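You operate a simulated robot arm through the tools that you are given. There is no shell and no other tool. Be economical: measure what you need, move in short steps, check, and stop when the job is done.

The job below is to be done with a simulated two-armed robot. You get a single attempt, and the scene is never put back.

TASK
Join the brown controller to the small gold arc and light it.
Fine: the arc on the long bench; lay the controller in the grey holder by the red bin, green button towards the grey block; teal plug in the end by the minus button, blue plug in the end by the green button, both before the white rail goes on.
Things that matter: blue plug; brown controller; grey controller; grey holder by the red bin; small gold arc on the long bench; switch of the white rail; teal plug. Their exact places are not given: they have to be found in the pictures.

It is judged by the outcome, as a careful person would: the job done as asked, and still so three seconds after it is handed in. It fails if anything else is knocked over, pushed out of place, dropped, spilled or broken.

THE ROBOT
Two 7-joint arms with two-finger grippers on one trunk, on a base that drives. Base frame: it is fixed to the floor where the robot stands at the start and does not move with it; the origin is under the middle of the robot, x ahead of it, y to its left, z up. Readings come in mm, rad, newtons and seconds.
The left shoulder is at the start at [50, 191, 1142], the right one opposite. With the tool pointing down near the work surface each hand reaches from about 100 to 740 mm from the robot's upright axis, wherever it stands, measured 20 degrees to its own side. Places, roughly: blue plug (2x2x6 cm) [600, 200, 800]; grey holder by the red bin [600, 0, 800]; small gold arc on the long bench [700, -400, 800]; switch of the white rail [500, 400, 800]; teal plug (2x2x6 cm) [600, -100, 800]. Payload 2.69 kg a hand.
The TCP of each hand is the grasp point between the finger pads, 20 mm short of the fingertips. In the tool frame z runs along the fingers and y along their closing line. Largest opening 100 mm; the body of the gripper starts 63 mm behind the TCP.
Orientation is told as [roll, pitch, yaw] about the base's x, y, z axes, in that order, counted from this pose: with the fingers straight down and closing along the base's y, the tool's x points along the base's -x, its y along +y and its z along -z.

THE INTERFACE
- The arms move only by the tool move_arm. It takes "left_plan", "right_plan" or both (then of equal length, played together; a hand with none holds still); each is a list that holds one entry, the list of rows, each a list of 7 numbers: the gripper command, from -1 (fully open) to 1 (shut), values between in proportion, then the shift along the base's x, y, z in cm, then the turn, a rotation vector about the base's x, y, z in rad. In form: [[[gripper, x, y, z, ax, ay, az], ...]]. A call has 1 to 8 rows; each row shifts and turns the commanded pose from where the row before left it. A row lasts 0.2 s, in which the tool goes at most 50 mm and 0.15 rad; a call with a longer step from one row to the next is refused whole, and so is a gripper value outside its range. Where a pose cannot be reached the arm comes as near as it can. A force on the tool above 40 N (or 10 N above the force at the start of the call, whichever is more), or a blocked arm, ends the call early, and 0.2 s more pass. Each finger travels about 153 mm/s and halts on what it meets, pressing with about 37 N; the grip force reading is that of the motor and also rises with nothing between the fingers. The clock runs only during rows and for 0.2 s after the last one: add rows that do not move to give the fingers time. The reply holds the time, the measured pose of the TCP, the force on the tool along the base axes, the opening and the grip force, in the units named above and with some noise, with the torque about the TCP (base axes, N m) and any sound that the robot's microphone picked up, and new pictures: "views" is both (left out), scene, wrist or none (wrist: the cameras of the hands that moved).
- Cameras (640 x 400 px; columns grow to the right, rows downward): "scene" is now at [125.5, 0.5, 1305.6]; the picture's right is [0.01, -1.00, 0.00], its down [-0.65, -0.01, -0.76] and it looks along [0.76, 0.01, -0.65] (base axes); focal length 290 px, centre (320, 200). "left" rides on the left gripper at [70, 19, -99] in its tool frame; the picture's right is [-0.26, 0.97, 0.00], its down [-0.75, -0.20, -0.63] and it looks along [-0.61, -0.16, 0.78] (tool axes); focal length 230 px, centre (320, 200). "right" rides on the right gripper at [70, -19, -99] in its tool frame; the picture's right is [0.26, 0.97, 0.00], its down [-0.75, 0.20, -0.63] and it looks along [-0.61, 0.16, 0.78] (tool axes); focal length 230 px, centre (320, 200).
- move_column(by): slides the trunk up (or, below 0, down) by that many mm; the arms and the scene camera ride with it, the base frame stays. It gives what a move gives, with no picture.
- base_move(legs): drives the robot by 1 to 6 legs, each [ahead, left, turn to the left] in mm, mm and rad, along the robot's own axes; the way and the turn of a leg run together, so that a leg with both is an arc; at most 1500 mm and 3.142 rad a leg. The arms and the cameras ride along, it lands a little off, and it stops where it bumps. It gives what a move gives, and a new picture of the scene camera.
- head_to(pan, tilt): turns the head with the scene camera to pan (to the left, within 1.396 rad either way) and tilt (down, from -0.506 to 1.204), counted from straight ahead of the robot. It gives what a move gives, and a new picture of the scene camera.
- probe_pixels(camera, pixels): for up to 12 pixels [column, row] of the newest picture of that camera ("zoom" is the newest enlarged one), the place [x, y, z] in the base frame of the surface seen there, good to about 2 mm. It takes no simulated time.
- zoom(camera, box): a new picture of the part [left, top, right, bottom] of that camera's present view, enlarged. It takes no simulated time.
- close_job(): hands the job in; it is judged then, once.

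Go step by step. Measure first, check grasps and placings, and put right what went wrong. The budget is 80 turns and 260 pictures, counting those below and the enlarged ones. Unless the task says otherwise, let go and move clear before handing in.

The tools are called after "Call:" by a JSON object that holds its "api" and its "payload". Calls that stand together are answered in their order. move_arm: Moves the arms, as the interface text tells. Its arguments: {"type":"object","properties":{"left_plan":{"type":"array","items":{"type":"array","items":{"type":"array","items":{"type":"number"}}}},"right_plan":{"type":"array","items":{"type":"array","items":{"type":"array","items":{"type":"number"}}}},"views":{"type":"string","enum":["both","scene","wrist","none"]}},"required":[]} The other tools are called the same way: move_column (by) slides the trunk up or down; base_move (legs) drives the base; head_to (pan, tilt) turns the head that bears the scene camera; probe_pixels (camera, pixels) gives the place of the surface under pixels of a picture; zoom (camera, box) takes an enlarged picture of a part of a camera's view; close_job () hands the job in.

At the start:

```text
t: 0.0
left_position: [426.6, 128.1, 1090.0]
left_orientation: [-0.001, -0.002, 0.001]
left_contact_force: [0.0, 0.1, 0.7]
left_moment: [0.01, -0.01, 0.03]
left_grip_width: 99.8
left_finger_force: 0.1
right_position: [374.6, -240.1, 1071.1]
right_orientation: [-0.001, 0.0, 0.001]
right_contact_force: [0.1, 0.8, -0.8]
right_moment: [0.03, -0.01, -0.02]
right_grip_width: 100.1
right_finger_force: 0.0
trunk travel left (down, up): [-200.0, 123.0]
robot x, y, heading: [3.0, -1.0, 0.004]
head pan, tilt: [0.014, 0.707]
```

scene: 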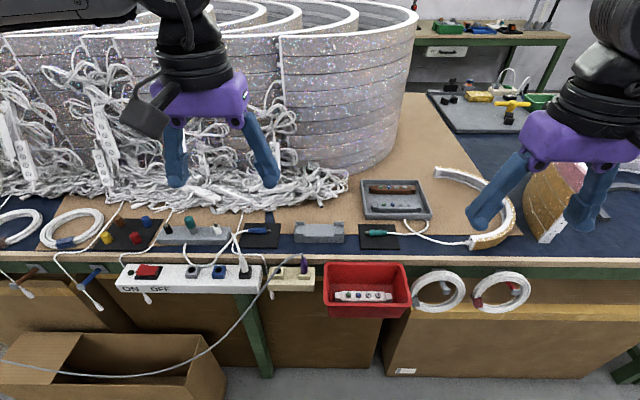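
right: 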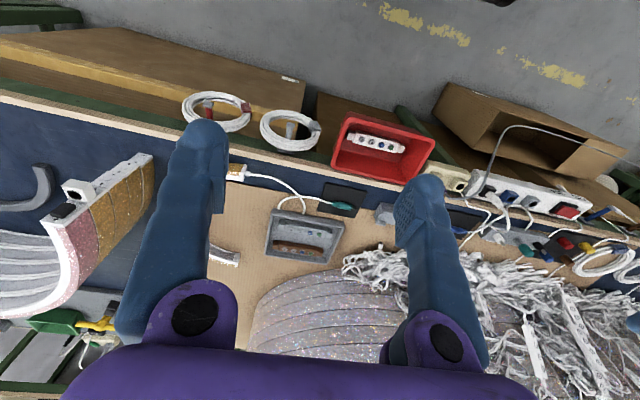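
left: 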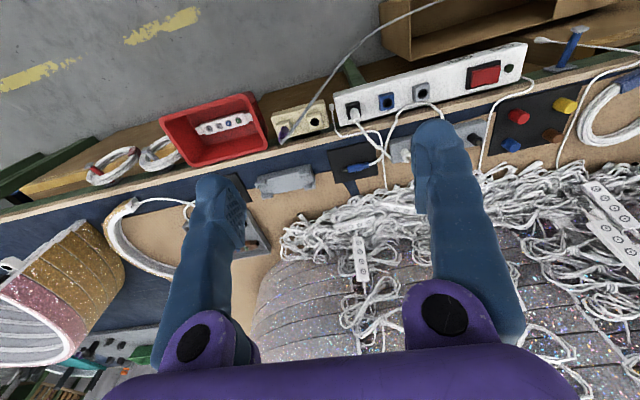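

The scene picture shows a tray with controllers (395,195), a grey holder (320,232), blue plug (255,230), teal plug (378,233) and the white rail with a red switch (150,272). I'll enlarge these.

Call:
{"api": "zoom", "payload": {"camera": "scene", "box": [220, 160, 460, 310]}}

Call:
{"api": "zoom", "payload": {"camera": "scene", "box": [60, 190, 300, 310]}}

Call:
{"api": "zoom", "payload": {"camera": "scene", "box": [340, 160, 440, 222]}}

```text
2.67 times, centred on (340, 235) of scene
```

zoom: 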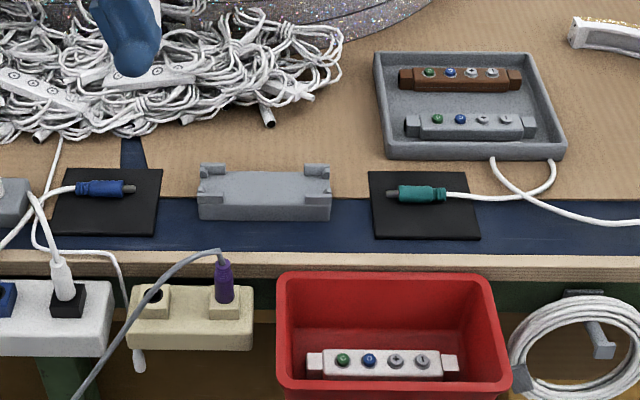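

```text
2.67 times, centred on (180, 250) of scene
```

zoom: 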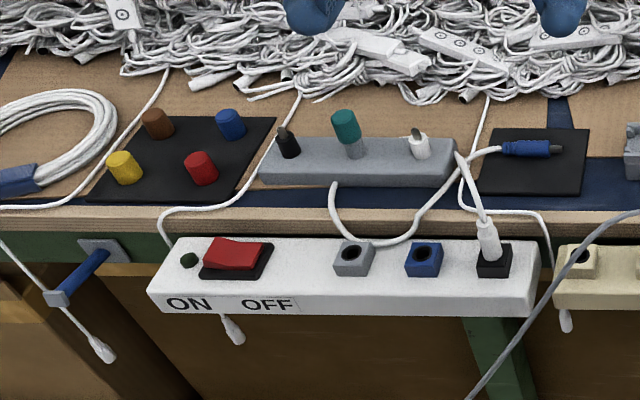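

```text
6.40 times, centred on (390, 191) of scene
```

zoom: 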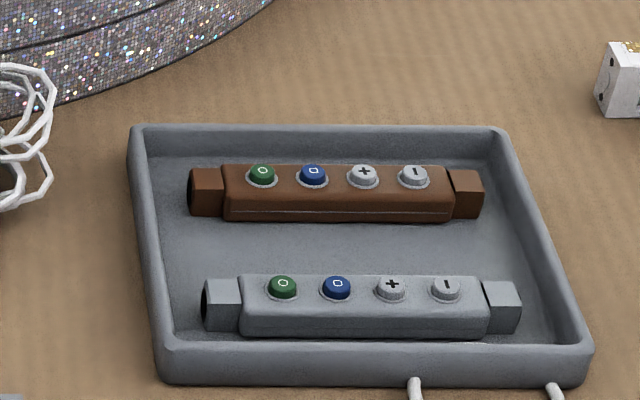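

The brown controller lies in the tray with its green end on the left (+y), which is also the side of the grey block. Next I'll measure the controller, holder, plugs and switch.

Call:
{"api": "probe_pixels", "payload": {"camera": "zoom", "pixels": [[200, 172], [206, 200], [262, 170], [414, 170], [470, 178], [340, 170], [340, 190], [340, 240], [365, 132], [340, 345], [140, 250], [500, 308]]}}

Call:
{"api": "zoom", "payload": {"camera": "scene", "box": [220, 205, 420, 265]}}

Call:
{"api": "zoom", "payload": {"camera": "left", "box": [220, 120, 420, 245]}}

Call:
{"api": "zoom", "payload": {"camera": "right", "box": [240, 160, 440, 285]}}

```text
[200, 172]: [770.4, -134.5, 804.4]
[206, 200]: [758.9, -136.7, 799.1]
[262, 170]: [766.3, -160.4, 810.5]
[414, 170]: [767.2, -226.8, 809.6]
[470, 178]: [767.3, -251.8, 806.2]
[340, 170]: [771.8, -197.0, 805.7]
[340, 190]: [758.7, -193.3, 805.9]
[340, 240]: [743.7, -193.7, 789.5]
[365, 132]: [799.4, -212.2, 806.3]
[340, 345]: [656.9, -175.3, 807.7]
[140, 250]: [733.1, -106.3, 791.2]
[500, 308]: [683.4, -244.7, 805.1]
```

```text
3.20 times, centred on (320, 235) of scene
```

zoom: 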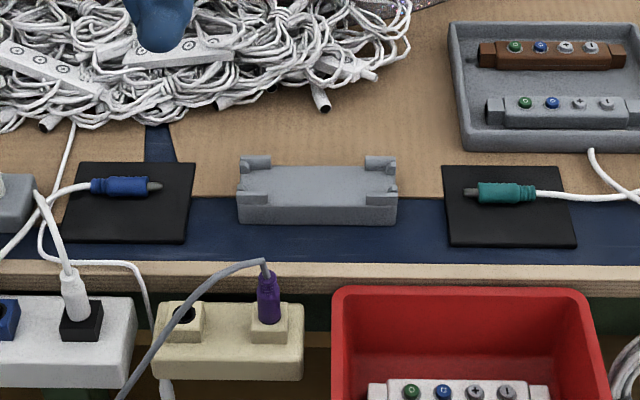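

```text
3.20 times, centred on (320, 182) of left
```

zoom: 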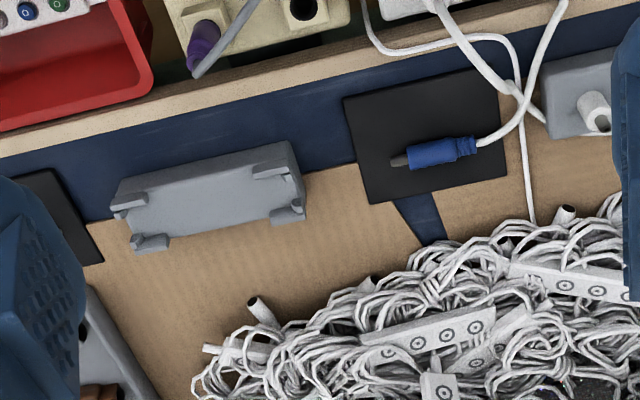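

```text
3.20 times, centred on (340, 222) of right
```

zoom: 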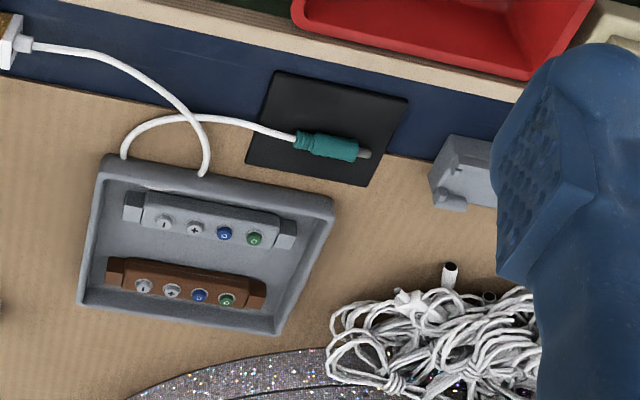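

The controller's centre is about (765, -194, 800), slightly beyond reach. I'll measure the holder and plugs from this zoom, plus the obstacles ahead.

Call:
{"api": "probe_pixels", "payload": {"camera": "scene", "pixels": [[320, 228], [297, 225], [342, 225], [299, 233], [342, 233], [320, 241], [320, 262], [365, 313], [130, 390], [200, 335], [150, 272], [270, 390]]}}

Call:
{"api": "zoom", "payload": {"camera": "scene", "box": [230, 210, 300, 254]}}

Call:
{"api": "probe_pixels", "payload": {"camera": "zoom", "pixels": [[190, 170], [230, 165], [300, 165], [340, 170], [365, 178], [280, 260], [280, 330], [130, 200], [30, 260]]}}

Call:
{"api": "zoom", "payload": {"camera": "scene", "box": [350, 210, 420, 254]}}

Call:
{"api": "zoom", "payload": {"camera": "scene", "box": [285, 210, 355, 254]}}

```text
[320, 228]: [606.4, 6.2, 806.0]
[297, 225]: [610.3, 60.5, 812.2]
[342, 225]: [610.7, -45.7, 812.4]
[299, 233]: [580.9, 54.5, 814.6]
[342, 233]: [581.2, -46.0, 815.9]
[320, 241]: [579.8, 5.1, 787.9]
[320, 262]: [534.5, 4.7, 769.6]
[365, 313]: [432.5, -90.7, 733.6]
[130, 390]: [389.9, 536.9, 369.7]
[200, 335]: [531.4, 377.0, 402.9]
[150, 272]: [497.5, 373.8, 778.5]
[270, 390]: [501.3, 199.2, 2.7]
```

```text
9.09 times, centred on (265, 232) of scene
```

zoom: 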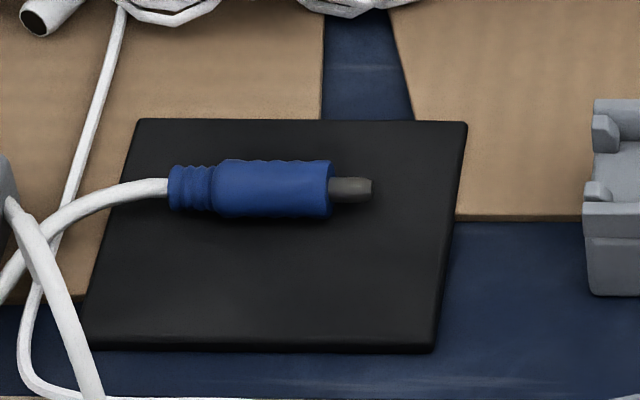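

```text
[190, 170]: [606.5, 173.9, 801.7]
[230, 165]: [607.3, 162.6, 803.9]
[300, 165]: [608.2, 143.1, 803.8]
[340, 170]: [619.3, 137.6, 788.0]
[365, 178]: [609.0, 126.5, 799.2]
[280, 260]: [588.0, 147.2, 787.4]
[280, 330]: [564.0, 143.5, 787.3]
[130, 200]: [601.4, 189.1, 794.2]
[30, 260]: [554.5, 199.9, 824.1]
```

```text
9.09 times, centred on (385, 232) of scene
```

zoom: 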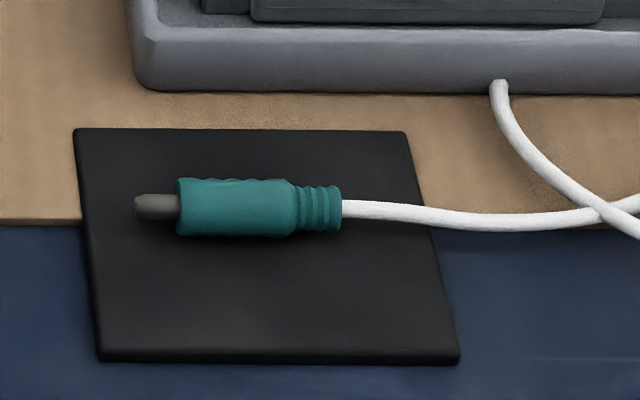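

```text
9.09 times, centred on (320, 232) of scene
```

zoom: 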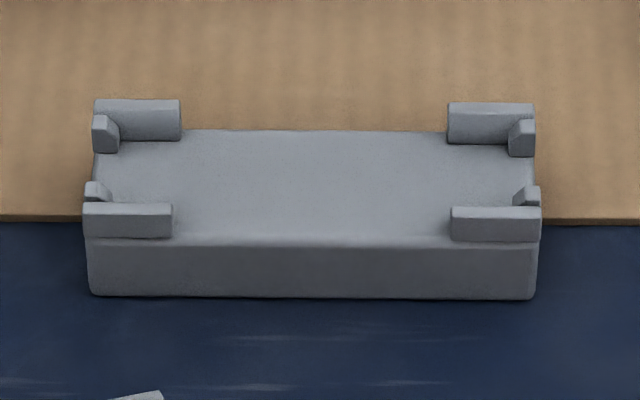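

I'll measure the holder's inside edges, then the teal plug.

Call:
{"api": "probe_pixels", "payload": {"camera": "zoom", "pixels": [[137, 104], [490, 106], [130, 140], [490, 141], [102, 118], [524, 122], [97, 198], [130, 208], [495, 212], [531, 203], [320, 238], [320, 136]]}}

Call:
{"api": "zoom", "payload": {"camera": "scene", "box": [350, 210, 420, 254]}}

Call:
{"api": "probe_pixels", "payload": {"camera": "zoom", "pixels": [[140, 198], [170, 200], [185, 185], [235, 185], [285, 188], [320, 190], [336, 195], [390, 205], [235, 235], [235, 290]]}}

Call:
{"api": "zoom", "payload": {"camera": "scene", "box": [365, 175, 425, 212]}}

Call:
{"api": "zoom", "payload": {"camera": "scene", "box": [115, 255, 175, 292]}}

Call:
{"api": "probe_pixels", "payload": {"camera": "zoom", "pixels": [[180, 60], [100, 110], [200, 110], [250, 110], [300, 110], [350, 110], [400, 110], [450, 70], [300, 160], [300, 70], [240, 165], [420, 130]]}}

```text
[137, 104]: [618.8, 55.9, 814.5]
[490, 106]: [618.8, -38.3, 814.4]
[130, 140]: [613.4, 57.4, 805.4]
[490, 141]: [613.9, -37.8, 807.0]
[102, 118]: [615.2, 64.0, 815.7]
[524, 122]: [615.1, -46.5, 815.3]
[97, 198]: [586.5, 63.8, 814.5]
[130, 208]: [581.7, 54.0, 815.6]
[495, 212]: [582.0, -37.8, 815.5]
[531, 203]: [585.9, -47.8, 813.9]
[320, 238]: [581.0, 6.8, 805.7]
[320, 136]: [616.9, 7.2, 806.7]
```

```text
9.09 times, centred on (385, 232) of scene
```

zoom: 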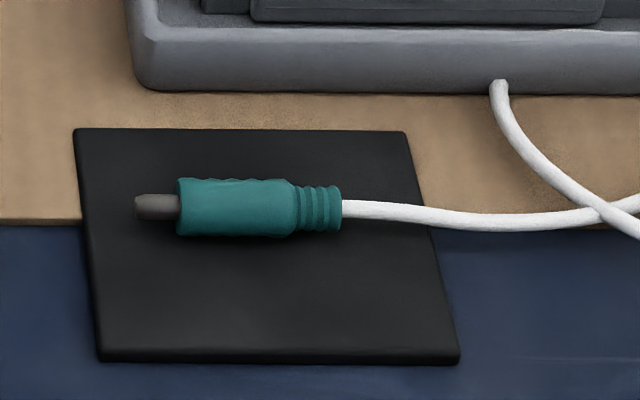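

```text
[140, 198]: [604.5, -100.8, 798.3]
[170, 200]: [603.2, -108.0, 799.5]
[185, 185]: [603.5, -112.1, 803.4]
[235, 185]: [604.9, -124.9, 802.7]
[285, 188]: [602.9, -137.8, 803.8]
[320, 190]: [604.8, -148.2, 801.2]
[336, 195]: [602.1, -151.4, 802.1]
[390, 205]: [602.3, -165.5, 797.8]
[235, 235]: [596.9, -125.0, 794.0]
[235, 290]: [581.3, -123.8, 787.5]
```

```text
10.67 times, centred on (395, 194) of scene
```

zoom: 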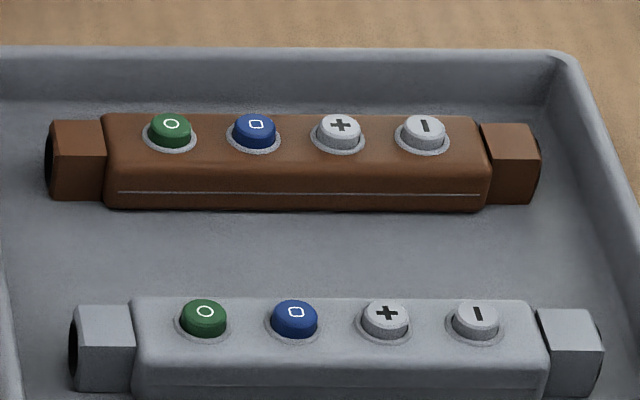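

```text
10.67 times, centred on (145, 274) of scene
```

zoom: 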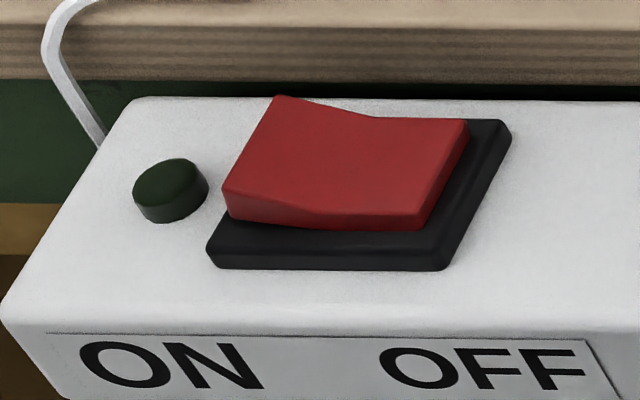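

```text
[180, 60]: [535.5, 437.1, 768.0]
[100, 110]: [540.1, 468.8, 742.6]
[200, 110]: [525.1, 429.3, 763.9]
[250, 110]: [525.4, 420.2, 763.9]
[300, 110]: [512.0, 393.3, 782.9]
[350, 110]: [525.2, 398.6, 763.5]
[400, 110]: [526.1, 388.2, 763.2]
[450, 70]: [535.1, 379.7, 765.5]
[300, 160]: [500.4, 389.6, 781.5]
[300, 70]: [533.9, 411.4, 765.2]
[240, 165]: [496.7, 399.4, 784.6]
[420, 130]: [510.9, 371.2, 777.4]
```

The switch's ON side (left, y≈399) stands up, so it is off. Before driving forward I'll look down to see what is near the base.

Call:
{"api": "head_to", "payload": {"pan": 0.0, "tilt": 1.2}}

```text
t: 0.9
left_position: [426.7, 127.9, 1088.7]
left_orientation: [-0.001, -0.001, 0.001]
left_contact_force: [-0.5, 0.0, -0.1]
left_moment: [-0.04, -0.01, 0.01]
left_grip_width: 100.2
left_finger_force: 0.2
right_position: [374.5, -240.6, 1070.6]
right_orientation: [-0.001, 0.001, 0.001]
right_contact_force: [0.1, 0.4, 1.0]
right_moment: [-0.02, 0.0, 0.01]
right_grip_width: 100.0
right_finger_force: 0.2
trunk travel left (down, up): [-200.0, 123.0]
robot x, y, heading: [0.0, -0.7, -0.0]
head pan, tilt: [0.0, 1.201]
```

scene: 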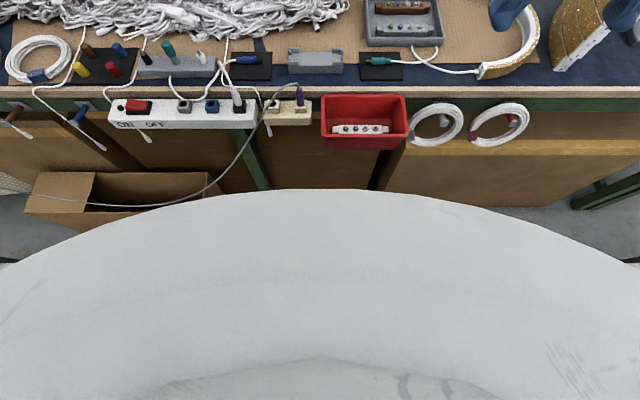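

A large white robot body fills the lower view. I'll measure its front edge, the box and the draped grey cable.

Call:
{"api": "probe_pixels", "payload": {"camera": "scene", "pixels": [[320, 192], [320, 230], [150, 230], [440, 200], [60, 212], [110, 206], [100, 173], [215, 180], [190, 198], [250, 130], [365, 148], [435, 140]]}}

```text
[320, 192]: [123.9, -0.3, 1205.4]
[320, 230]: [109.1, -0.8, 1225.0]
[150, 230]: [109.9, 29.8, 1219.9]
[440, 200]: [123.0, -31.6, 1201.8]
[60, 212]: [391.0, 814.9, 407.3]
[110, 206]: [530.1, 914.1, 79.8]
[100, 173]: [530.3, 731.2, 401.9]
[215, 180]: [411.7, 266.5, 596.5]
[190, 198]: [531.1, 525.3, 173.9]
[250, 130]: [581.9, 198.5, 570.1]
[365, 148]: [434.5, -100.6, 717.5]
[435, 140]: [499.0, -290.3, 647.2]
```

That white shape is only the robot's head, and the nearest obstacles are at x≥390. A short drive of 80 mm should be safe.

Call:
{"api": "base_move", "payload": {"legs": [[80, 0, 0]]}}

Call:
{"api": "head_to", "payload": {"pan": -0.1, "tilt": 0.85}}

Call:
{"api": "zoom", "payload": {"camera": "scene", "box": [340, 110, 440, 172]}}

```text
t: 2.0
left_position: [507.5, 127.0, 1090.6]
left_orientation: [0.0, 0.001, 0.001]
left_contact_force: [0.7, 0.3, 0.5]
left_moment: [0.03, 0.01, 0.01]
left_grip_width: 100.1
left_finger_force: 0.0
right_position: [453.9, -239.9, 1071.0]
right_orientation: [0.001, 0.0, 0.001]
right_contact_force: [-1.1, -0.3, 0.3]
right_moment: [-0.03, -0.02, 0.0]
right_grip_width: 99.9
right_finger_force: 0.0
trunk travel left (down, up): [-200.0, 123.0]
robot x, y, heading: [79.5, -0.4, 0.001]
head pan, tilt: [0.0, 1.201]
```

scene: 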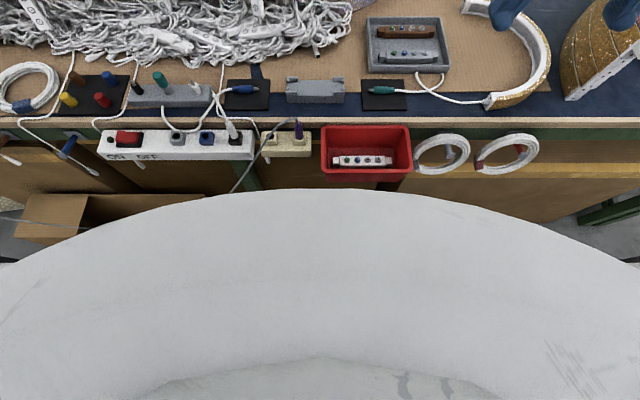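

```text
t: 2.8
left_position: [506.4, 128.8, 1089.4]
left_orientation: [0.0, -0.002, 0.003]
left_contact_force: [0.7, -1.0, 0.9]
left_moment: [0.0, 0.03, 0.02]
left_grip_width: 99.9
left_finger_force: 0.1
right_position: [454.7, -239.8, 1070.5]
right_orientation: [0.001, 0.001, 0.0]
right_contact_force: [-0.7, -0.8, 0.2]
right_moment: [0.0, 0.02, 0.0]
right_grip_width: 99.9
right_finger_force: 0.0
trunk travel left (down, up): [-200.0, 123.0]
robot x, y, heading: [80.0, -1.4, 0.002]
head pan, tilt: [-0.099, 0.85]
```

scene: 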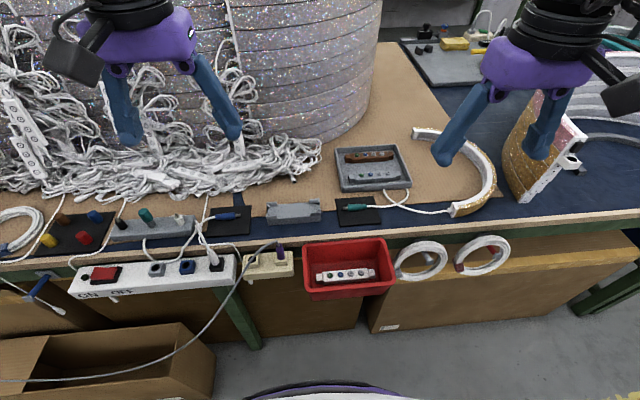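

```text
6.40 times, centred on (390, 141) of scene
```

zoom: 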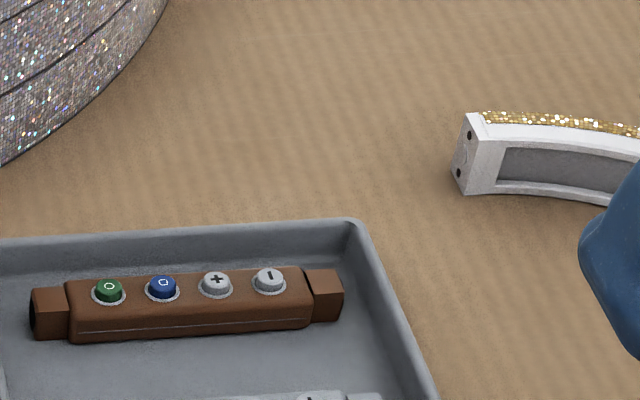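

The controller is clearly visible in the zoom. I'll measure its ends, the tray walls and the big ring before turning the hands.

Call:
{"api": "probe_pixels", "payload": {"camera": "zoom", "pixels": [[50, 295], [75, 285], [300, 275], [325, 280], [190, 275], [190, 303], [195, 332], [200, 250], [200, 232], [200, 365], [345, 300], [110, 60]]}}

Call:
{"api": "probe_pixels", "payload": {"camera": "scene", "pixels": [[370, 100], [360, 120], [340, 135], [300, 130], [318, 160], [260, 180], [240, 60]]}}

Call:
{"api": "move_arm", "payload": {"right_plan": [[[-0.3, 2, 0, 0, 0, 0, 0.15], [-0.3, 2, 0, 0, 0, 0, 0.15], [-0.3, 2, 0, 0, 0, 0, 0.15], [-0.3, 2, 0, 0, 0, 0, 0.15], [-0.3, 2, 0, 0, 0, 0, 0.15], [-0.3, 2, 0, 0, 0, 0, 0.15], [-0.3, 2, 0, 0, 0, 0, 0.15], [-0.3, 2, 0, 0, 0, 0, 0.15]]], "left_plan": [[[-0.5, 0, 0.5, 0, 0, 0, -0.15], [-0.5, 0, 0.5, 0, 0, 0, -0.15], [-0.5, 0, 0.5, 0, 0, 0, -0.15], [-0.5, 0, 0.5, 0, 0, 0, -0.15], [-0.5, 0, 0.5, 0, 0, 0, -0.15], [-0.5, 0, 0.5, 0, 0, 0, -0.15], [-0.5, 0, 0.5, 0, 0, 0, -0.15], [-0.5, 0, 0.5, 0, 0, 0, -0.15]]], "views": "scene"}}

```text
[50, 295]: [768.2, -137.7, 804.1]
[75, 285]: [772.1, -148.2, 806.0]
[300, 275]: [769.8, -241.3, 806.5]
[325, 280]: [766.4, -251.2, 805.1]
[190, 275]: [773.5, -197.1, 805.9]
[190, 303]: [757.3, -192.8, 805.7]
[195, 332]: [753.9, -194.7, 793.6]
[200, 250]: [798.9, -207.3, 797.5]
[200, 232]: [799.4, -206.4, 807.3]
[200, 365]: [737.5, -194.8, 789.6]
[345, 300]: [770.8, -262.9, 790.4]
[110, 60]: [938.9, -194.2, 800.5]
```

```text
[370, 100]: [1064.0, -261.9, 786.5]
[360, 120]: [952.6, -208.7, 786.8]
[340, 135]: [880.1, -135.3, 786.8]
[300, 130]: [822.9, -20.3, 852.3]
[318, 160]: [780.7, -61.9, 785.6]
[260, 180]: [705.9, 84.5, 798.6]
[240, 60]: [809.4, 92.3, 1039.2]
```

```text
t: 4.6
left_position: [497.2, 161.2, 1088.8]
left_orientation: [0.003, -0.003, -1.196]
left_contact_force: [-0.2, 0.3, 0.3]
left_moment: [0.01, 0.0, 0.03]
left_grip_width: 75.0
left_finger_force: 0.1
left hand out of reach, approached as far as the arm can: row 8
right_position: [539.0, -213.9, 1042.4]
right_orientation: [-0.011, 0.002, 0.969]
right_contact_force: [0.1, -1.2, -0.5]
right_moment: [0.01, -0.02, -0.02]
right_grip_width: 65.0
right_finger_force: 0.0
right hand out of reach, approached as far as the arm can: row 6, 7, 8
trunk travel left (down, up): [-200.0, 123.0]
robot x, y, heading: [76.4, -0.3, -0.004]
head pan, tilt: [-0.099, 0.85]
```

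scene: 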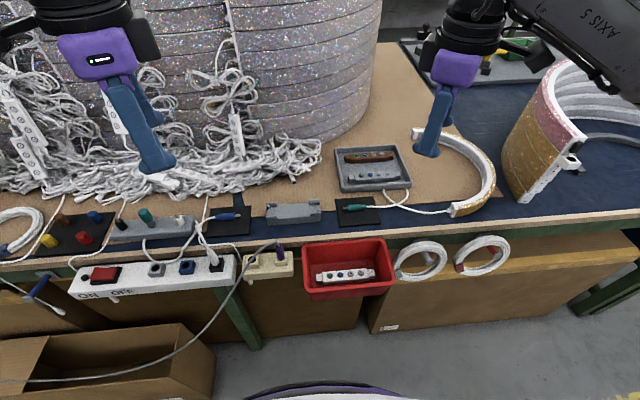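

Both hands came up short at this height, near the shoulder. I'll lower them without further turning and see whether they recover.

Call:
{"api": "move_arm", "payload": {"right_plan": [[[-0.3, 0, 0, -4, 0, 0, 0], [-0.3, 0, 0, -4, 0, 0, 0], [-0.3, 0, 0, -4, 0, 0, 0], [-0.3, 0, 0, -4, 0, 0, 0], [-0.3, 0, 0, 0, 0, 0, 0]]], "left_plan": [[[-0.5, 0, 0, -4, 0, 0, 0], [-0.5, 0, 0, -4, 0, 0, 0], [-0.5, 0, 0, -4, 0, 0, 0], [-0.5, 0, 0, -4, 0, 0, 0], [-0.5, 0, 0, 0, 0, 0, 0]]], "views": "none"}}

```text
t: 5.8
left_position: [488.1, 168.0, 1008.1]
left_orientation: [0.0, 0.001, -1.185]
left_contact_force: [0.3, 0.3, -0.4]
left_moment: [-0.01, 0.04, -0.04]
left_grip_width: 75.1
left_finger_force: 0.0
left hand out of reach, approached as far as the arm can: row 2, 3, 4
right_position: [533.7, -218.5, 1005.8]
right_orientation: [-0.036, -0.012, 0.967]
right_contact_force: [-0.8, 0.0, 0.8]
right_moment: [0.02, 0.01, 0.0]
right_grip_width: 65.0
right_finger_force: 0.1
right hand out of reach, approached as far as the arm can: row 1, 2, 3, 4
trunk travel left (down, up): [-200.0, 123.0]
robot x, y, heading: [80.1, 0.8, -0.003]
head pan, tilt: [-0.099, 0.85]
```

The hands seem to hit a wrist limit in this turning direction. I'll turn both the other way and watch how they respond.

Call:
{"api": "move_arm", "payload": {"right_plan": [[[-0.3, 0, 0, 0, 0, 0, -0.15], [-0.3, 0, 0, 0, 0, 0, -0.15], [-0.3, 0, 0, 0, 0, 0, -0.15], [-0.3, 0, 0, 0, 0, 0, -0.15], [-0.3, 0, 0, 0, 0, 0, -0.15], [-0.3, 0, 0, 0, 0, 0, -0.15], [-0.3, 0, 0, 0, 0, 0, -0.15], [-0.3, 0, 0, 0, 0, 0, -0.15]]], "left_plan": [[[-0.5, 0, 0, 0, 0, 0, 0.15], [-0.5, 0, 0, 0, 0, 0, 0.15], [-0.5, 0, 0, 0, 0, 0, 0.15], [-0.5, 0, 0, 0, 0, 0, 0.15], [-0.5, 0, 0, 0, 0, 0, 0.15], [-0.5, 0, 0, 0, 0, 0, 0.15], [-0.5, 0, 0, 0, 0, 0, 0.15], [-0.5, 0, 0, 0, 0, 0, 0.15]]], "views": "none"}}

Call:
{"api": "move_arm", "payload": {"right_plan": [[[-0.3, 0, 0, 0, 0, 0, -0.15], [-0.3, 0, 0, 0, 0, 0, -0.15], [-0.3, 0, 0, 0, 0, 0, -0.15], [-0.3, 0, 0, 0, 0, 0, -0.15], [-0.3, 0, 0, 0, 0, 0, -0.15], [-0.3, 0, 0, 0, 0, 0, -0.15]]], "left_plan": [[[-0.5, 0, 0, 0, 0, 0, 0.15], [-0.5, 0, 0, 0, 0, 0, 0.15], [-0.5, 0, 0, 0, 0, 0, 0.15], [-0.5, 0, 0, 0, 0, 0, 0.15], [-0.5, 0, 0, 0, 0, 0, 0.15], [-0.5, 0, 0, 0, 0, 0, 0.15]]], "views": "none"}}

```text
t: 7.6
left_position: [488.1, 169.1, 1006.1]
left_orientation: [0.001, -0.001, 0.006]
left_contact_force: [-0.5, -0.4, -1.0]
left_moment: [-0.02, 0.01, -0.02]
left_grip_width: 75.1
left_finger_force: 0.0
right_position: [532.6, -219.2, 1007.6]
right_orientation: [-0.011, 0.003, -0.234]
right_contact_force: [0.0, -0.8, -0.3]
right_moment: [0.01, -0.02, -0.01]
right_grip_width: 65.2
right_finger_force: 0.0
trunk travel left (down, up): [-200.0, 123.0]
robot x, y, heading: [79.1, 1.3, 0.001]
head pan, tilt: [-0.099, 0.85]
```

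```text
t: 9.0
left_position: [489.1, 168.3, 1008.2]
left_orientation: [0.001, -0.001, 0.903]
left_contact_force: [-0.4, -0.1, 0.7]
left_moment: [0.01, 0.02, 0.03]
left_grip_width: 74.9
left_finger_force: 0.1
right_position: [532.4, -218.2, 1006.9]
right_orientation: [-0.011, 0.004, -1.134]
right_contact_force: [-0.2, -0.1, 0.9]
right_moment: [-0.03, -0.02, 0.01]
right_grip_width: 64.8
right_finger_force: 0.1
trunk travel left (down, up): [-200.0, 123.0]
robot x, y, heading: [81.1, -1.5, 0.002]
head pan, tilt: [-0.099, 0.85]
```

This direction works. I'll finish the turns to ±90° while moving the right hand above the brown controller and the left above the blue plug.

Call:
{"api": "move_arm", "payload": {"right_plan": [[[-0.5, 3.3, 0.35, -1.4, 0, 0, -0.11], [-0.5, 3.3, 0.35, -1.4, 0, 0, -0.11], [-0.5, 3.3, 0.35, -1.4, 0, 0, -0.11], [-0.5, 3.3, 0.35, -1.4, 0, 0, -0.107], [-0.5, 3.3, 0.35, -1.4, 0, 0, 0], [-0.5, 3.3, 0.35, -1.4, 0, 0, 0], [-0.5, 3.3, 0.35, -1.4, 0, 0, 0]]], "left_plan": [[[-0.5, 1.5, 0, -1.4, 0, 0, 0.12], [-0.5, 1.5, 0, -1.4, 0, 0, 0.12], [-0.5, 1.5, 0, -1.4, 0, 0, 0.12], [-0.5, 1.5, 0, -1.4, 0, 0, 0.12], [-0.5, 1.5, 0, -1.4, 0, 0, 0.12], [-0.5, 1.5, 0, -1.4, 0, 0, 0.068], [-0.5, 1.5, 0, -1.4, 0, 0, 0]]], "views": "both"}}

```text
t: 10.6
left_position: [592.8, 169.4, 910.0]
left_orientation: [0.0, 0.0, 1.57]
left_contact_force: [0.4, 0.7, 0.4]
left_moment: [-0.04, -0.01, -0.03]
left_grip_width: 75.0
left_finger_force: 0.1
right_position: [763.2, -190.6, 909.4]
right_orientation: [-0.009, 0.003, -1.567]
right_contact_force: [-0.5, -0.8, 0.1]
right_moment: [0.01, -0.03, -0.02]
right_grip_width: 74.8
right_finger_force: 0.0
trunk travel left (down, up): [-200.0, 123.0]
robot x, y, heading: [78.3, -1.8, -0.001]
head pan, tilt: [-0.099, 0.85]
```

scene: 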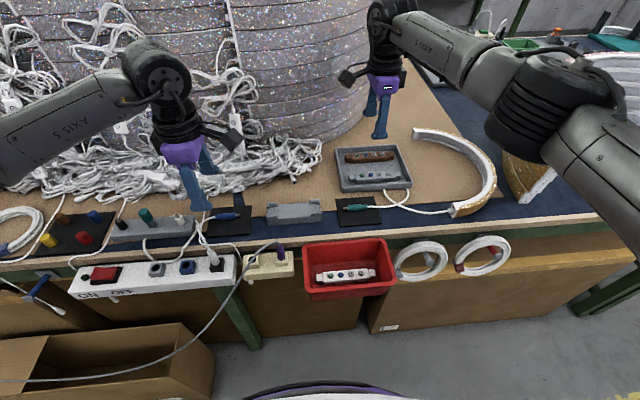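
right: 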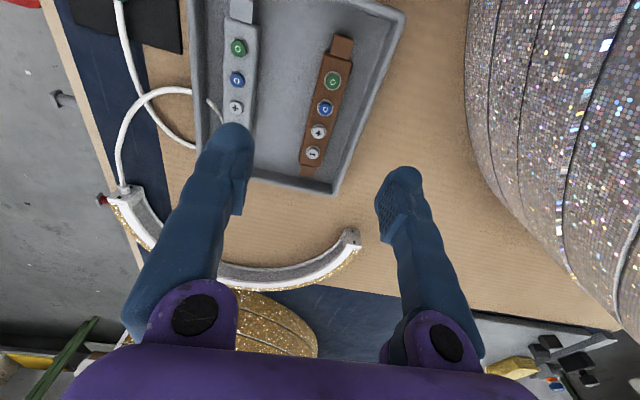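
left: 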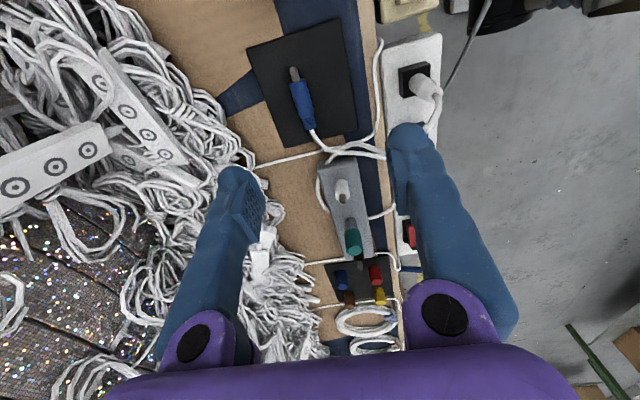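

The right hand is above the controller. With a 40 mm opening it clears the tray's back wall (x=799), so I'll descend to z≈813.

Call:
{"api": "move_arm", "payload": {"right_plan": [[[0.2, 0.1, -0.35, 0, 0.009, 0, 0], [0.2, 0, 0, -2, 0, 0, 0], [0.2, 0, 0, -3, 0, 0, 0], [0.2, 0, 0, -1.5, 0, 0, 0], [0.2, 0, 0, 0, 0, 0, 0]]], "views": "both"}}

Call:
{"api": "zoom", "payload": {"camera": "scene", "box": [325, 110, 425, 200]}}

```text
t: 11.8
left_position: [593.0, 169.3, 910.4]
left_orientation: [0.001, -0.003, 1.57]
left_contact_force: [-0.2, 0.2, -0.1]
left_moment: [0.01, -0.02, 0.04]
left_grip_width: 75.0
left_finger_force: 0.1
right_position: [763.7, -197.8, 843.7]
right_orientation: [-0.01, 0.012, -1.567]
right_contact_force: [-0.1, -0.7, -0.2]
right_moment: [0.0, 0.02, 0.03]
right_grip_width: 40.1
right_finger_force: 0.1
trunk travel left (down, up): [-200.0, 123.0]
robot x, y, heading: [79.9, -0.9, 0.005]
head pan, tilt: [-0.099, 0.85]
```

scene: 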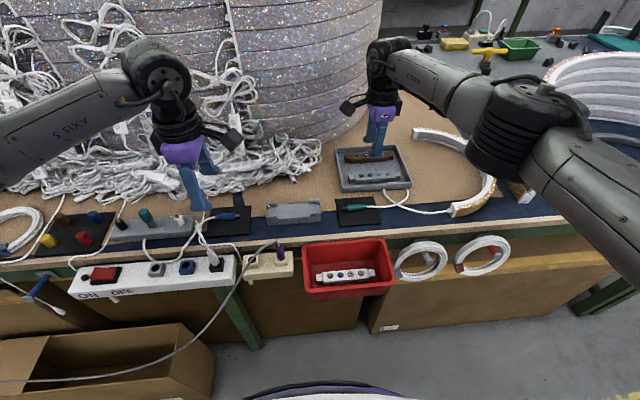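
right: 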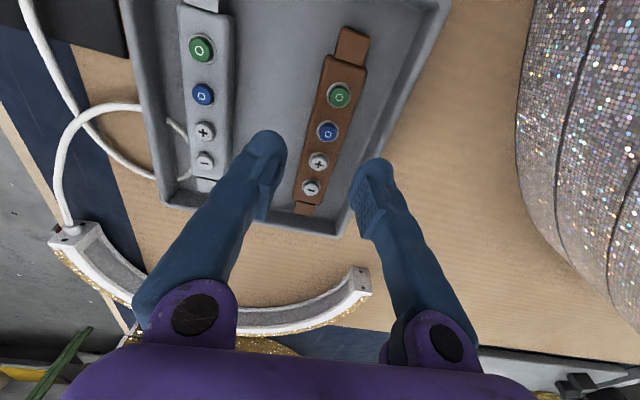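

```text
4.44 times, centred on (375, 155) of scene
```

zoom: 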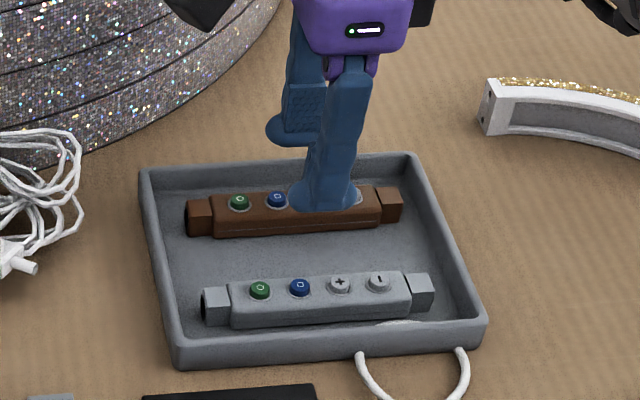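

The fingers straddle the body. I'll correct the small tilt and y-offset, lower to z≈813 and close.

Call:
{"api": "move_arm", "payload": {"right_plan": [[[0.2, 0, 0.35, 0, -0.012, -0.01, 0], [0.2, 0, 0, -1.5, 0, 0, 0], [0.2, 0, 0, -1.5, 0, 0, 0], [0.2, 0, 0, 0, 0, 0, 0]]], "views": "wrist"}}

Call:
{"api": "zoom", "payload": {"camera": "scene", "box": [325, 130, 425, 200]}}

```text
t: 12.8
left_position: [592.2, 168.7, 911.3]
left_orientation: [-0.003, 0.0, 1.57]
left_contact_force: [-0.4, 0.6, -0.2]
left_moment: [-0.01, -0.05, 0.01]
left_grip_width: 74.8
left_finger_force: 0.0
right_position: [765.7, -193.4, 818.2]
right_orientation: [0.006, 0.001, -1.568]
right_contact_force: [-1.5, -2.3, 20.9]
right_moment: [-0.04, -0.79, -0.08]
right_grip_width: 39.2
right_finger_force: 0.1
trunk travel left (down, up): [-200.0, 123.0]
robot x, y, heading: [76.5, 0.2, -0.002]
head pan, tilt: [-0.099, 0.85]
```

right: 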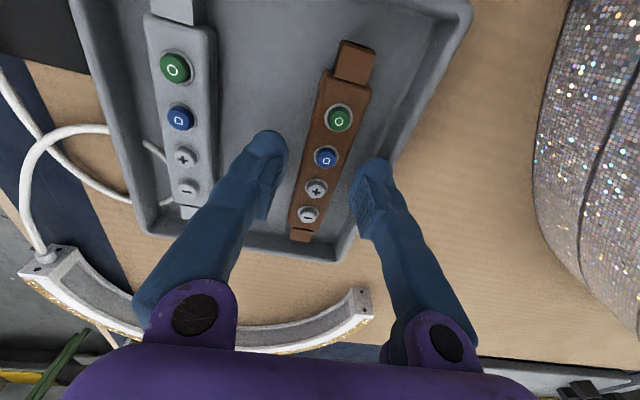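

```text
5.71 times, centred on (375, 165) of scene
```

zoom: 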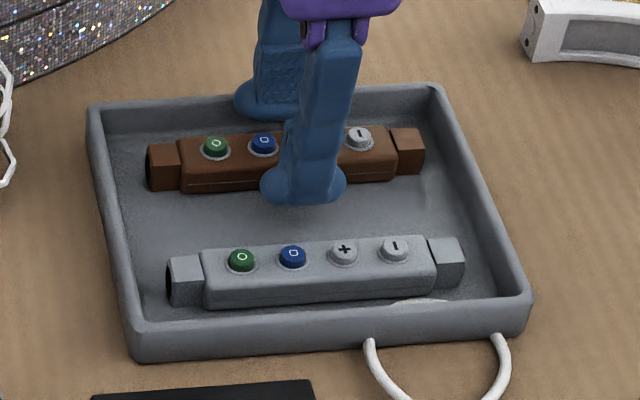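

The upward 21 N with the torque sign says the rear finger rests on the tray's back wall. I'll lift, narrow the opening, shift 4 mm toward the robot, and go down again.

Call:
{"api": "move_arm", "payload": {"right_plan": [[[0.2, 0, 0, 1.5, 0, 0, 0], [0.3, -0.45, 0, 0, -0.003, 0, 0], [0.3, 0, 0, 0, 0, 0, 0], [0.3, 0, 0, -1, 0, 0, 0], [0.3, 0, 0, -0.5, 0, 0, 0], [0.3, 0, 0, 0, 0, 0, 0]]], "views": "none"}}

Call:
{"api": "zoom", "payload": {"camera": "right", "box": [220, 20, 440, 260]}}

```text
t: 14.2
left_position: [593.1, 168.5, 909.0]
left_orientation: [0.0, -0.003, 1.569]
left_contact_force: [0.2, 0.7, -0.1]
left_moment: [0.01, 0.02, 0.0]
left_grip_width: 75.2
left_finger_force: 0.1
right_position: [759.4, -194.2, 814.1]
right_orientation: [-0.002, -0.002, -1.568]
right_contact_force: [0.2, 0.3, 0.1]
right_moment: [0.03, -0.02, -0.03]
right_grip_width: 35.0
right_finger_force: 0.1
trunk travel left (down, up): [-200.0, 123.0]
robot x, y, heading: [81.4, 1.4, -0.001]
head pan, tilt: [-0.099, 0.85]
```

```text
1.67 times, centred on (330, 140) of right
```

zoom: 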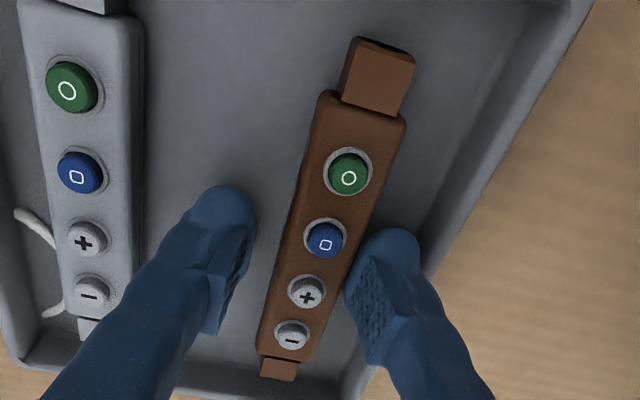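

The hand is free of contact at z=814. I'll recentre by 3 mm and close.

Call:
{"api": "move_arm", "payload": {"right_plan": [[[0.3, 0.2, 0, -0.15, 0, 0, 0], [0.6, 0, 0, 0, 0, 0, 0], [1, 0, 0, 0, 0, 0, 0], [1, 0, 0, 0, 0, 0, 0]]], "views": "none"}}

Call:
{"api": "move_arm", "payload": {"right_plan": [[[1, 0, 0, 1, 0, 0, 0], [1, 0, 0, 2, 0, 0, 0], [1, 0, 0, 3, 0, 0, 0], [1, 0, 0, 0, 0, 0, 0]]], "views": "both"}}

Call:
{"api": "zoom", "payload": {"camera": "scene", "box": [325, 120, 425, 190]}}

```text
t: 15.2
left_position: [591.7, 168.1, 909.7]
left_orientation: [0.001, -0.004, 1.569]
left_contact_force: [-0.3, 0.2, 0.0]
left_moment: [0.05, -0.03, -0.02]
left_grip_width: 75.3
left_finger_force: 0.1
right_position: [761.8, -192.9, 812.9]
right_orientation: [-0.001, -0.004, -1.568]
right_contact_force: [0.5, -1.0, -0.1]
right_moment: [-0.01, 0.0, -0.07]
right_grip_width: 23.4
right_finger_force: 37.2
trunk travel left (down, up): [-200.0, 123.0]
robot x, y, heading: [81.3, 2.2, -0.001]
head pan, tilt: [-0.099, 0.85]
```

```text
t: 16.2
left_position: [592.8, 167.2, 910.0]
left_orientation: [-0.001, -0.003, 1.569]
left_contact_force: [0.5, -0.8, 0.5]
left_moment: [-0.03, -0.01, -0.04]
left_grip_width: 74.9
left_finger_force: 0.0
right_position: [761.7, -194.8, 872.6]
right_orientation: [-0.001, -0.002, -1.567]
right_contact_force: [0.2, 0.7, -0.8]
right_moment: [0.02, 0.02, 0.02]
right_grip_width: 0.1
right_finger_force: 29.4
trunk travel left (down, up): [-200.0, 123.0]
robot x, y, heading: [81.8, 3.7, -0.0]
head pan, tilt: [-0.099, 0.85]
```

scene: 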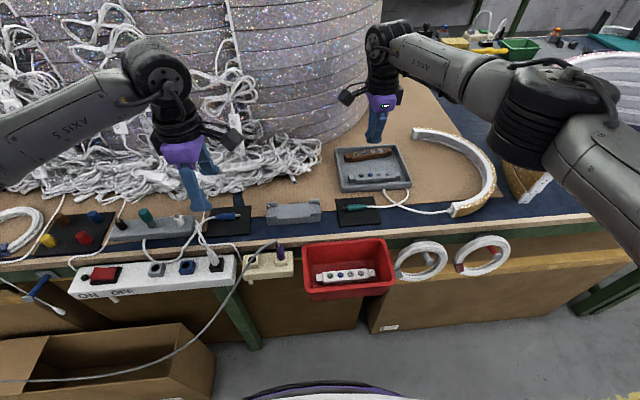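
right: 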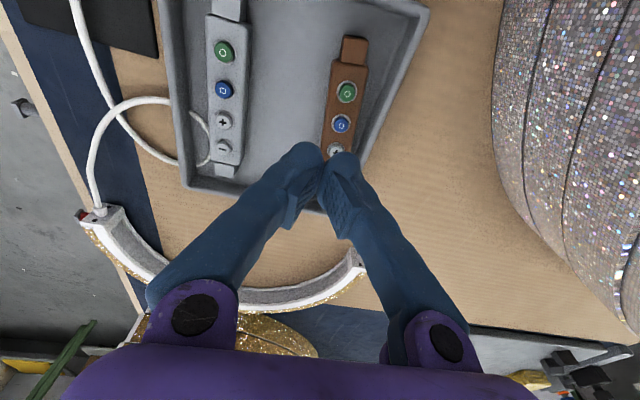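

```text
5.71 times, centred on (375, 155) of scene
```

zoom: 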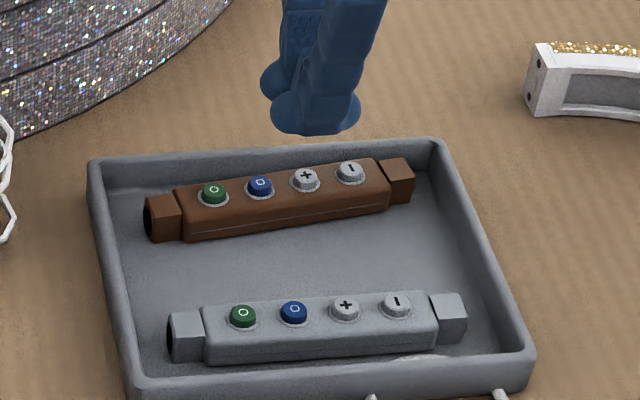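

The grip slipped off: it was too shallow, and the controller turned slightly. I'll measure its new pose.

Call:
{"api": "probe_pixels", "payload": {"camera": "zoom", "pixels": [[165, 205], [190, 203], [197, 228], [380, 200], [378, 170], [395, 165], [270, 215], [265, 235], [275, 245], [290, 165], [280, 178], [370, 188]]}}

Call:
{"api": "zoom", "payload": {"camera": "right", "box": [300, 20, 420, 170]}}

```text
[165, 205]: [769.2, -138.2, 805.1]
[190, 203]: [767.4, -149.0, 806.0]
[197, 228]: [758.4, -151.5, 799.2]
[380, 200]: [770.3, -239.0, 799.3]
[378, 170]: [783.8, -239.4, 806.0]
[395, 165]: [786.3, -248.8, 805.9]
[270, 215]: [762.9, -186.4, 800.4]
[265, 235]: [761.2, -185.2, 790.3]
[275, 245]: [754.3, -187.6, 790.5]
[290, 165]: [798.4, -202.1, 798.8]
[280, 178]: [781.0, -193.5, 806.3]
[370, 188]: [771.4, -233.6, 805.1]
```

```text
2.67 times, centred on (360, 95) of right
```

zoom: 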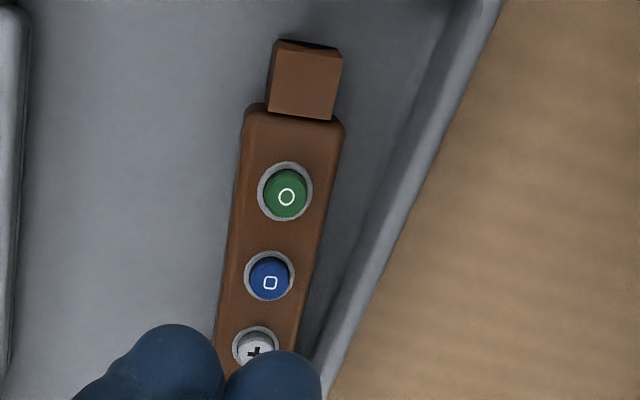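

The controller is yawed about +0.135 rad and its rear side is now near the tray wall. I'll hook its green end (y≈-136), grip the end piece there, and drag it back straight away from the wall.

Call:
{"api": "move_arm", "payload": {"right_plan": [[[0.6, 0, 2, 0, 0, 0, 0.07], [0.3, 0, 2, 0, 0, 0, 0.065], [0.3, 0.05, 1.9, 0, 0, 0, 0], [0.3, 0, 0, -2, 0, 0, 0], [0.3, 0, 0, -2, 0, 0, 0], [0.3, 0, 0, 0, 0, 0, 0]]], "views": "wrist"}}

Call:
{"api": "zoom", "payload": {"camera": "scene", "box": [325, 120, 425, 190]}}

```text
t: 17.6
left_position: [593.3, 167.7, 909.7]
left_orientation: [0.0, 0.0, 1.569]
left_contact_force: [-0.7, -0.2, -0.4]
left_moment: [0.01, 0.01, 0.03]
left_grip_width: 75.0
left_finger_force: 0.0
right_position: [758.7, -135.4, 832.0]
right_orientation: [0.0, -0.005, -1.432]
right_contact_force: [0.5, 0.3, 0.3]
right_moment: [0.02, -0.03, 0.01]
right_grip_width: 34.9
right_finger_force: 0.2
trunk travel left (down, up): [-200.0, 123.0]
robot x, y, heading: [78.3, 1.0, 0.0]
head pan, tilt: [-0.099, 0.85]
```

right: 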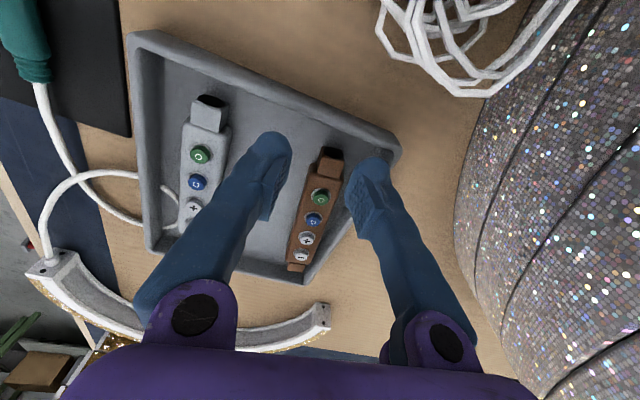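

```text
5.71 times, centred on (375, 155) of scene
```

zoom: 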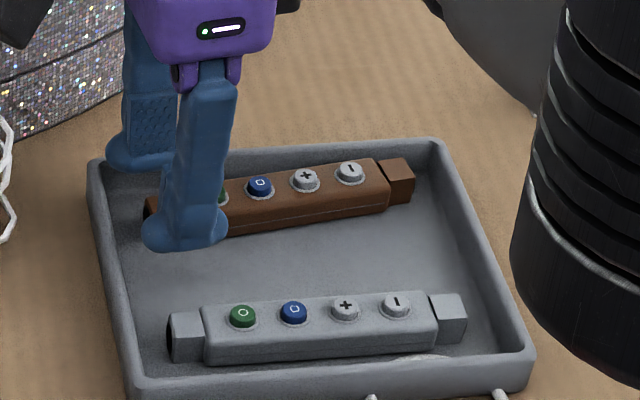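

I'll shift 3 mm outward so the rear finger clears the end piece, then descend.

Call:
{"api": "move_arm", "payload": {"right_plan": [[[0.3, 0.35, 0, 0, 0, 0, 0], [0.3, 0, 0, -1, 0, 0, 0], [0.3, 0, 0, -0.9, 0, 0, 0], [0.3, 0, 0, 0, 0, 0, 0]]], "views": "none"}}

Call:
{"api": "zoom", "payload": {"camera": "right", "box": [200, 50, 440, 290]}}

```text
t: 18.6
left_position: [589.5, 168.5, 911.5]
left_orientation: [0.0, 0.0, 1.569]
left_contact_force: [1.1, -0.8, -0.7]
left_moment: [0.01, 0.02, 0.03]
left_grip_width: 75.5
left_finger_force: 0.0
right_position: [757.4, -135.4, 820.7]
right_orientation: [0.011, -0.005, -1.433]
right_contact_force: [3.5, -0.2, 31.1]
right_moment: [-0.16, -0.85, 0.04]
right_grip_width: 35.9
right_finger_force: 0.0
right hand out of reach, approached as far as the arm can: row 1, 3
trunk travel left (down, up): [-200.0, 123.0]
robot x, y, heading: [77.6, 1.4, -0.003]
head pan, tilt: [-0.099, 0.85]
```

```text
1.67 times, centred on (320, 170) of right
```

zoom: 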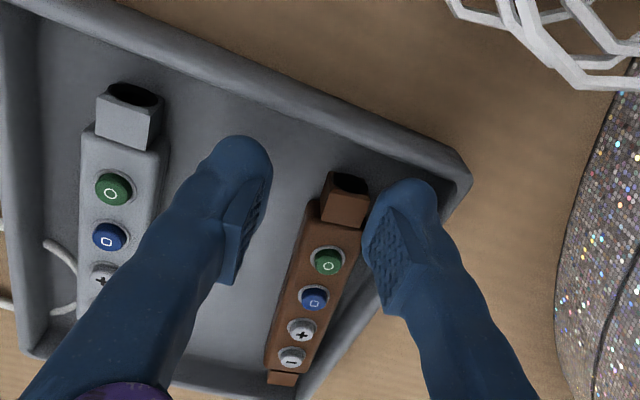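

I'm at the reach limit here and the rear finger rests on the end piece's edge. I'll raise the hand and drive the base 40 mm closer.

Call:
{"api": "move_arm", "payload": {"right_plan": [[[0.3, 0, 0, 2, 0, 0, 0], [0.3, 0, 0, 3, 0, 0, 0]]], "views": "none"}}

Call:
{"api": "base_move", "payload": {"legs": [[40, 0, 0]]}}

Call:
{"api": "zoom", "payload": {"camera": "scene", "box": [320, 130, 420, 200]}}

```text
t: 19.2
left_position: [592.7, 168.2, 910.0]
left_orientation: [0.0, -0.002, 1.569]
left_contact_force: [0.0, 0.0, 0.2]
left_moment: [-0.01, -0.02, -0.03]
left_grip_width: 74.8
left_finger_force: 0.1
right_position: [762.8, -134.7, 862.9]
right_orientation: [-0.003, -0.003, -1.433]
right_contact_force: [-0.6, -0.7, 0.3]
right_moment: [0.0, -0.02, 0.0]
right_grip_width: 35.2
right_finger_force: 0.1
right hand out of reach, approached as far as the arm can: row 1, 2
trunk travel left (down, up): [-200.0, 123.0]
robot x, y, heading: [81.3, -0.1, -0.002]
head pan, tilt: [-0.099, 0.85]
```

```text
t: 20.1
left_position: [632.1, 167.6, 909.3]
left_orientation: [0.001, -0.001, 1.57]
left_contact_force: [0.4, 0.1, -0.6]
left_moment: [0.01, 0.04, -0.04]
left_grip_width: 74.9
left_finger_force: 0.1
right_position: [803.7, -134.7, 863.4]
right_orientation: [-0.005, -0.004, -1.433]
right_contact_force: [-0.2, 0.7, -0.9]
right_moment: [-0.01, 0.04, 0.01]
right_grip_width: 35.1
right_finger_force: 0.1
trunk travel left (down, up): [-200.0, 123.0]
robot x, y, heading: [118.5, 1.0, 0.002]
head pan, tilt: [-0.099, 0.85]
```

scene: 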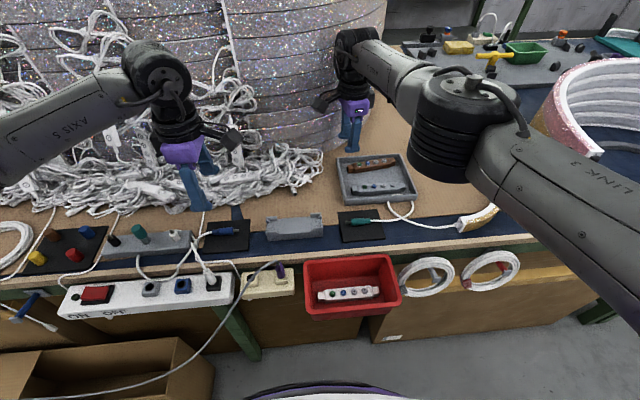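

```text
5.71 times, centred on (370, 165) of scene
```

zoom: 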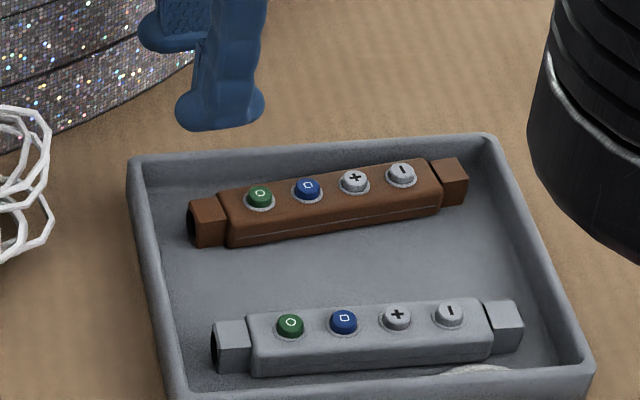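

I'll measure the brown end piece precisely from this zoom.

Call:
{"api": "probe_pixels", "payload": {"camera": "zoom", "pixels": [[196, 202], [220, 199], [200, 220], [222, 218], [205, 240], [232, 240], [228, 192], [240, 218], [415, 162], [435, 160], [200, 165], [300, 158]]}}

```text
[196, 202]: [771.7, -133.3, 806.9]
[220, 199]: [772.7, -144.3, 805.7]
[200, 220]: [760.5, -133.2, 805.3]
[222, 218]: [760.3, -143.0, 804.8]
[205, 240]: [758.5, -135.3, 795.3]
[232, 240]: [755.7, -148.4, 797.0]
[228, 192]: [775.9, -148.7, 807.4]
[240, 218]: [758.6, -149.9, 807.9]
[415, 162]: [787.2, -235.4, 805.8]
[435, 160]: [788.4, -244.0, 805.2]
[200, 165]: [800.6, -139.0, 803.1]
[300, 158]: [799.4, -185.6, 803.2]
```

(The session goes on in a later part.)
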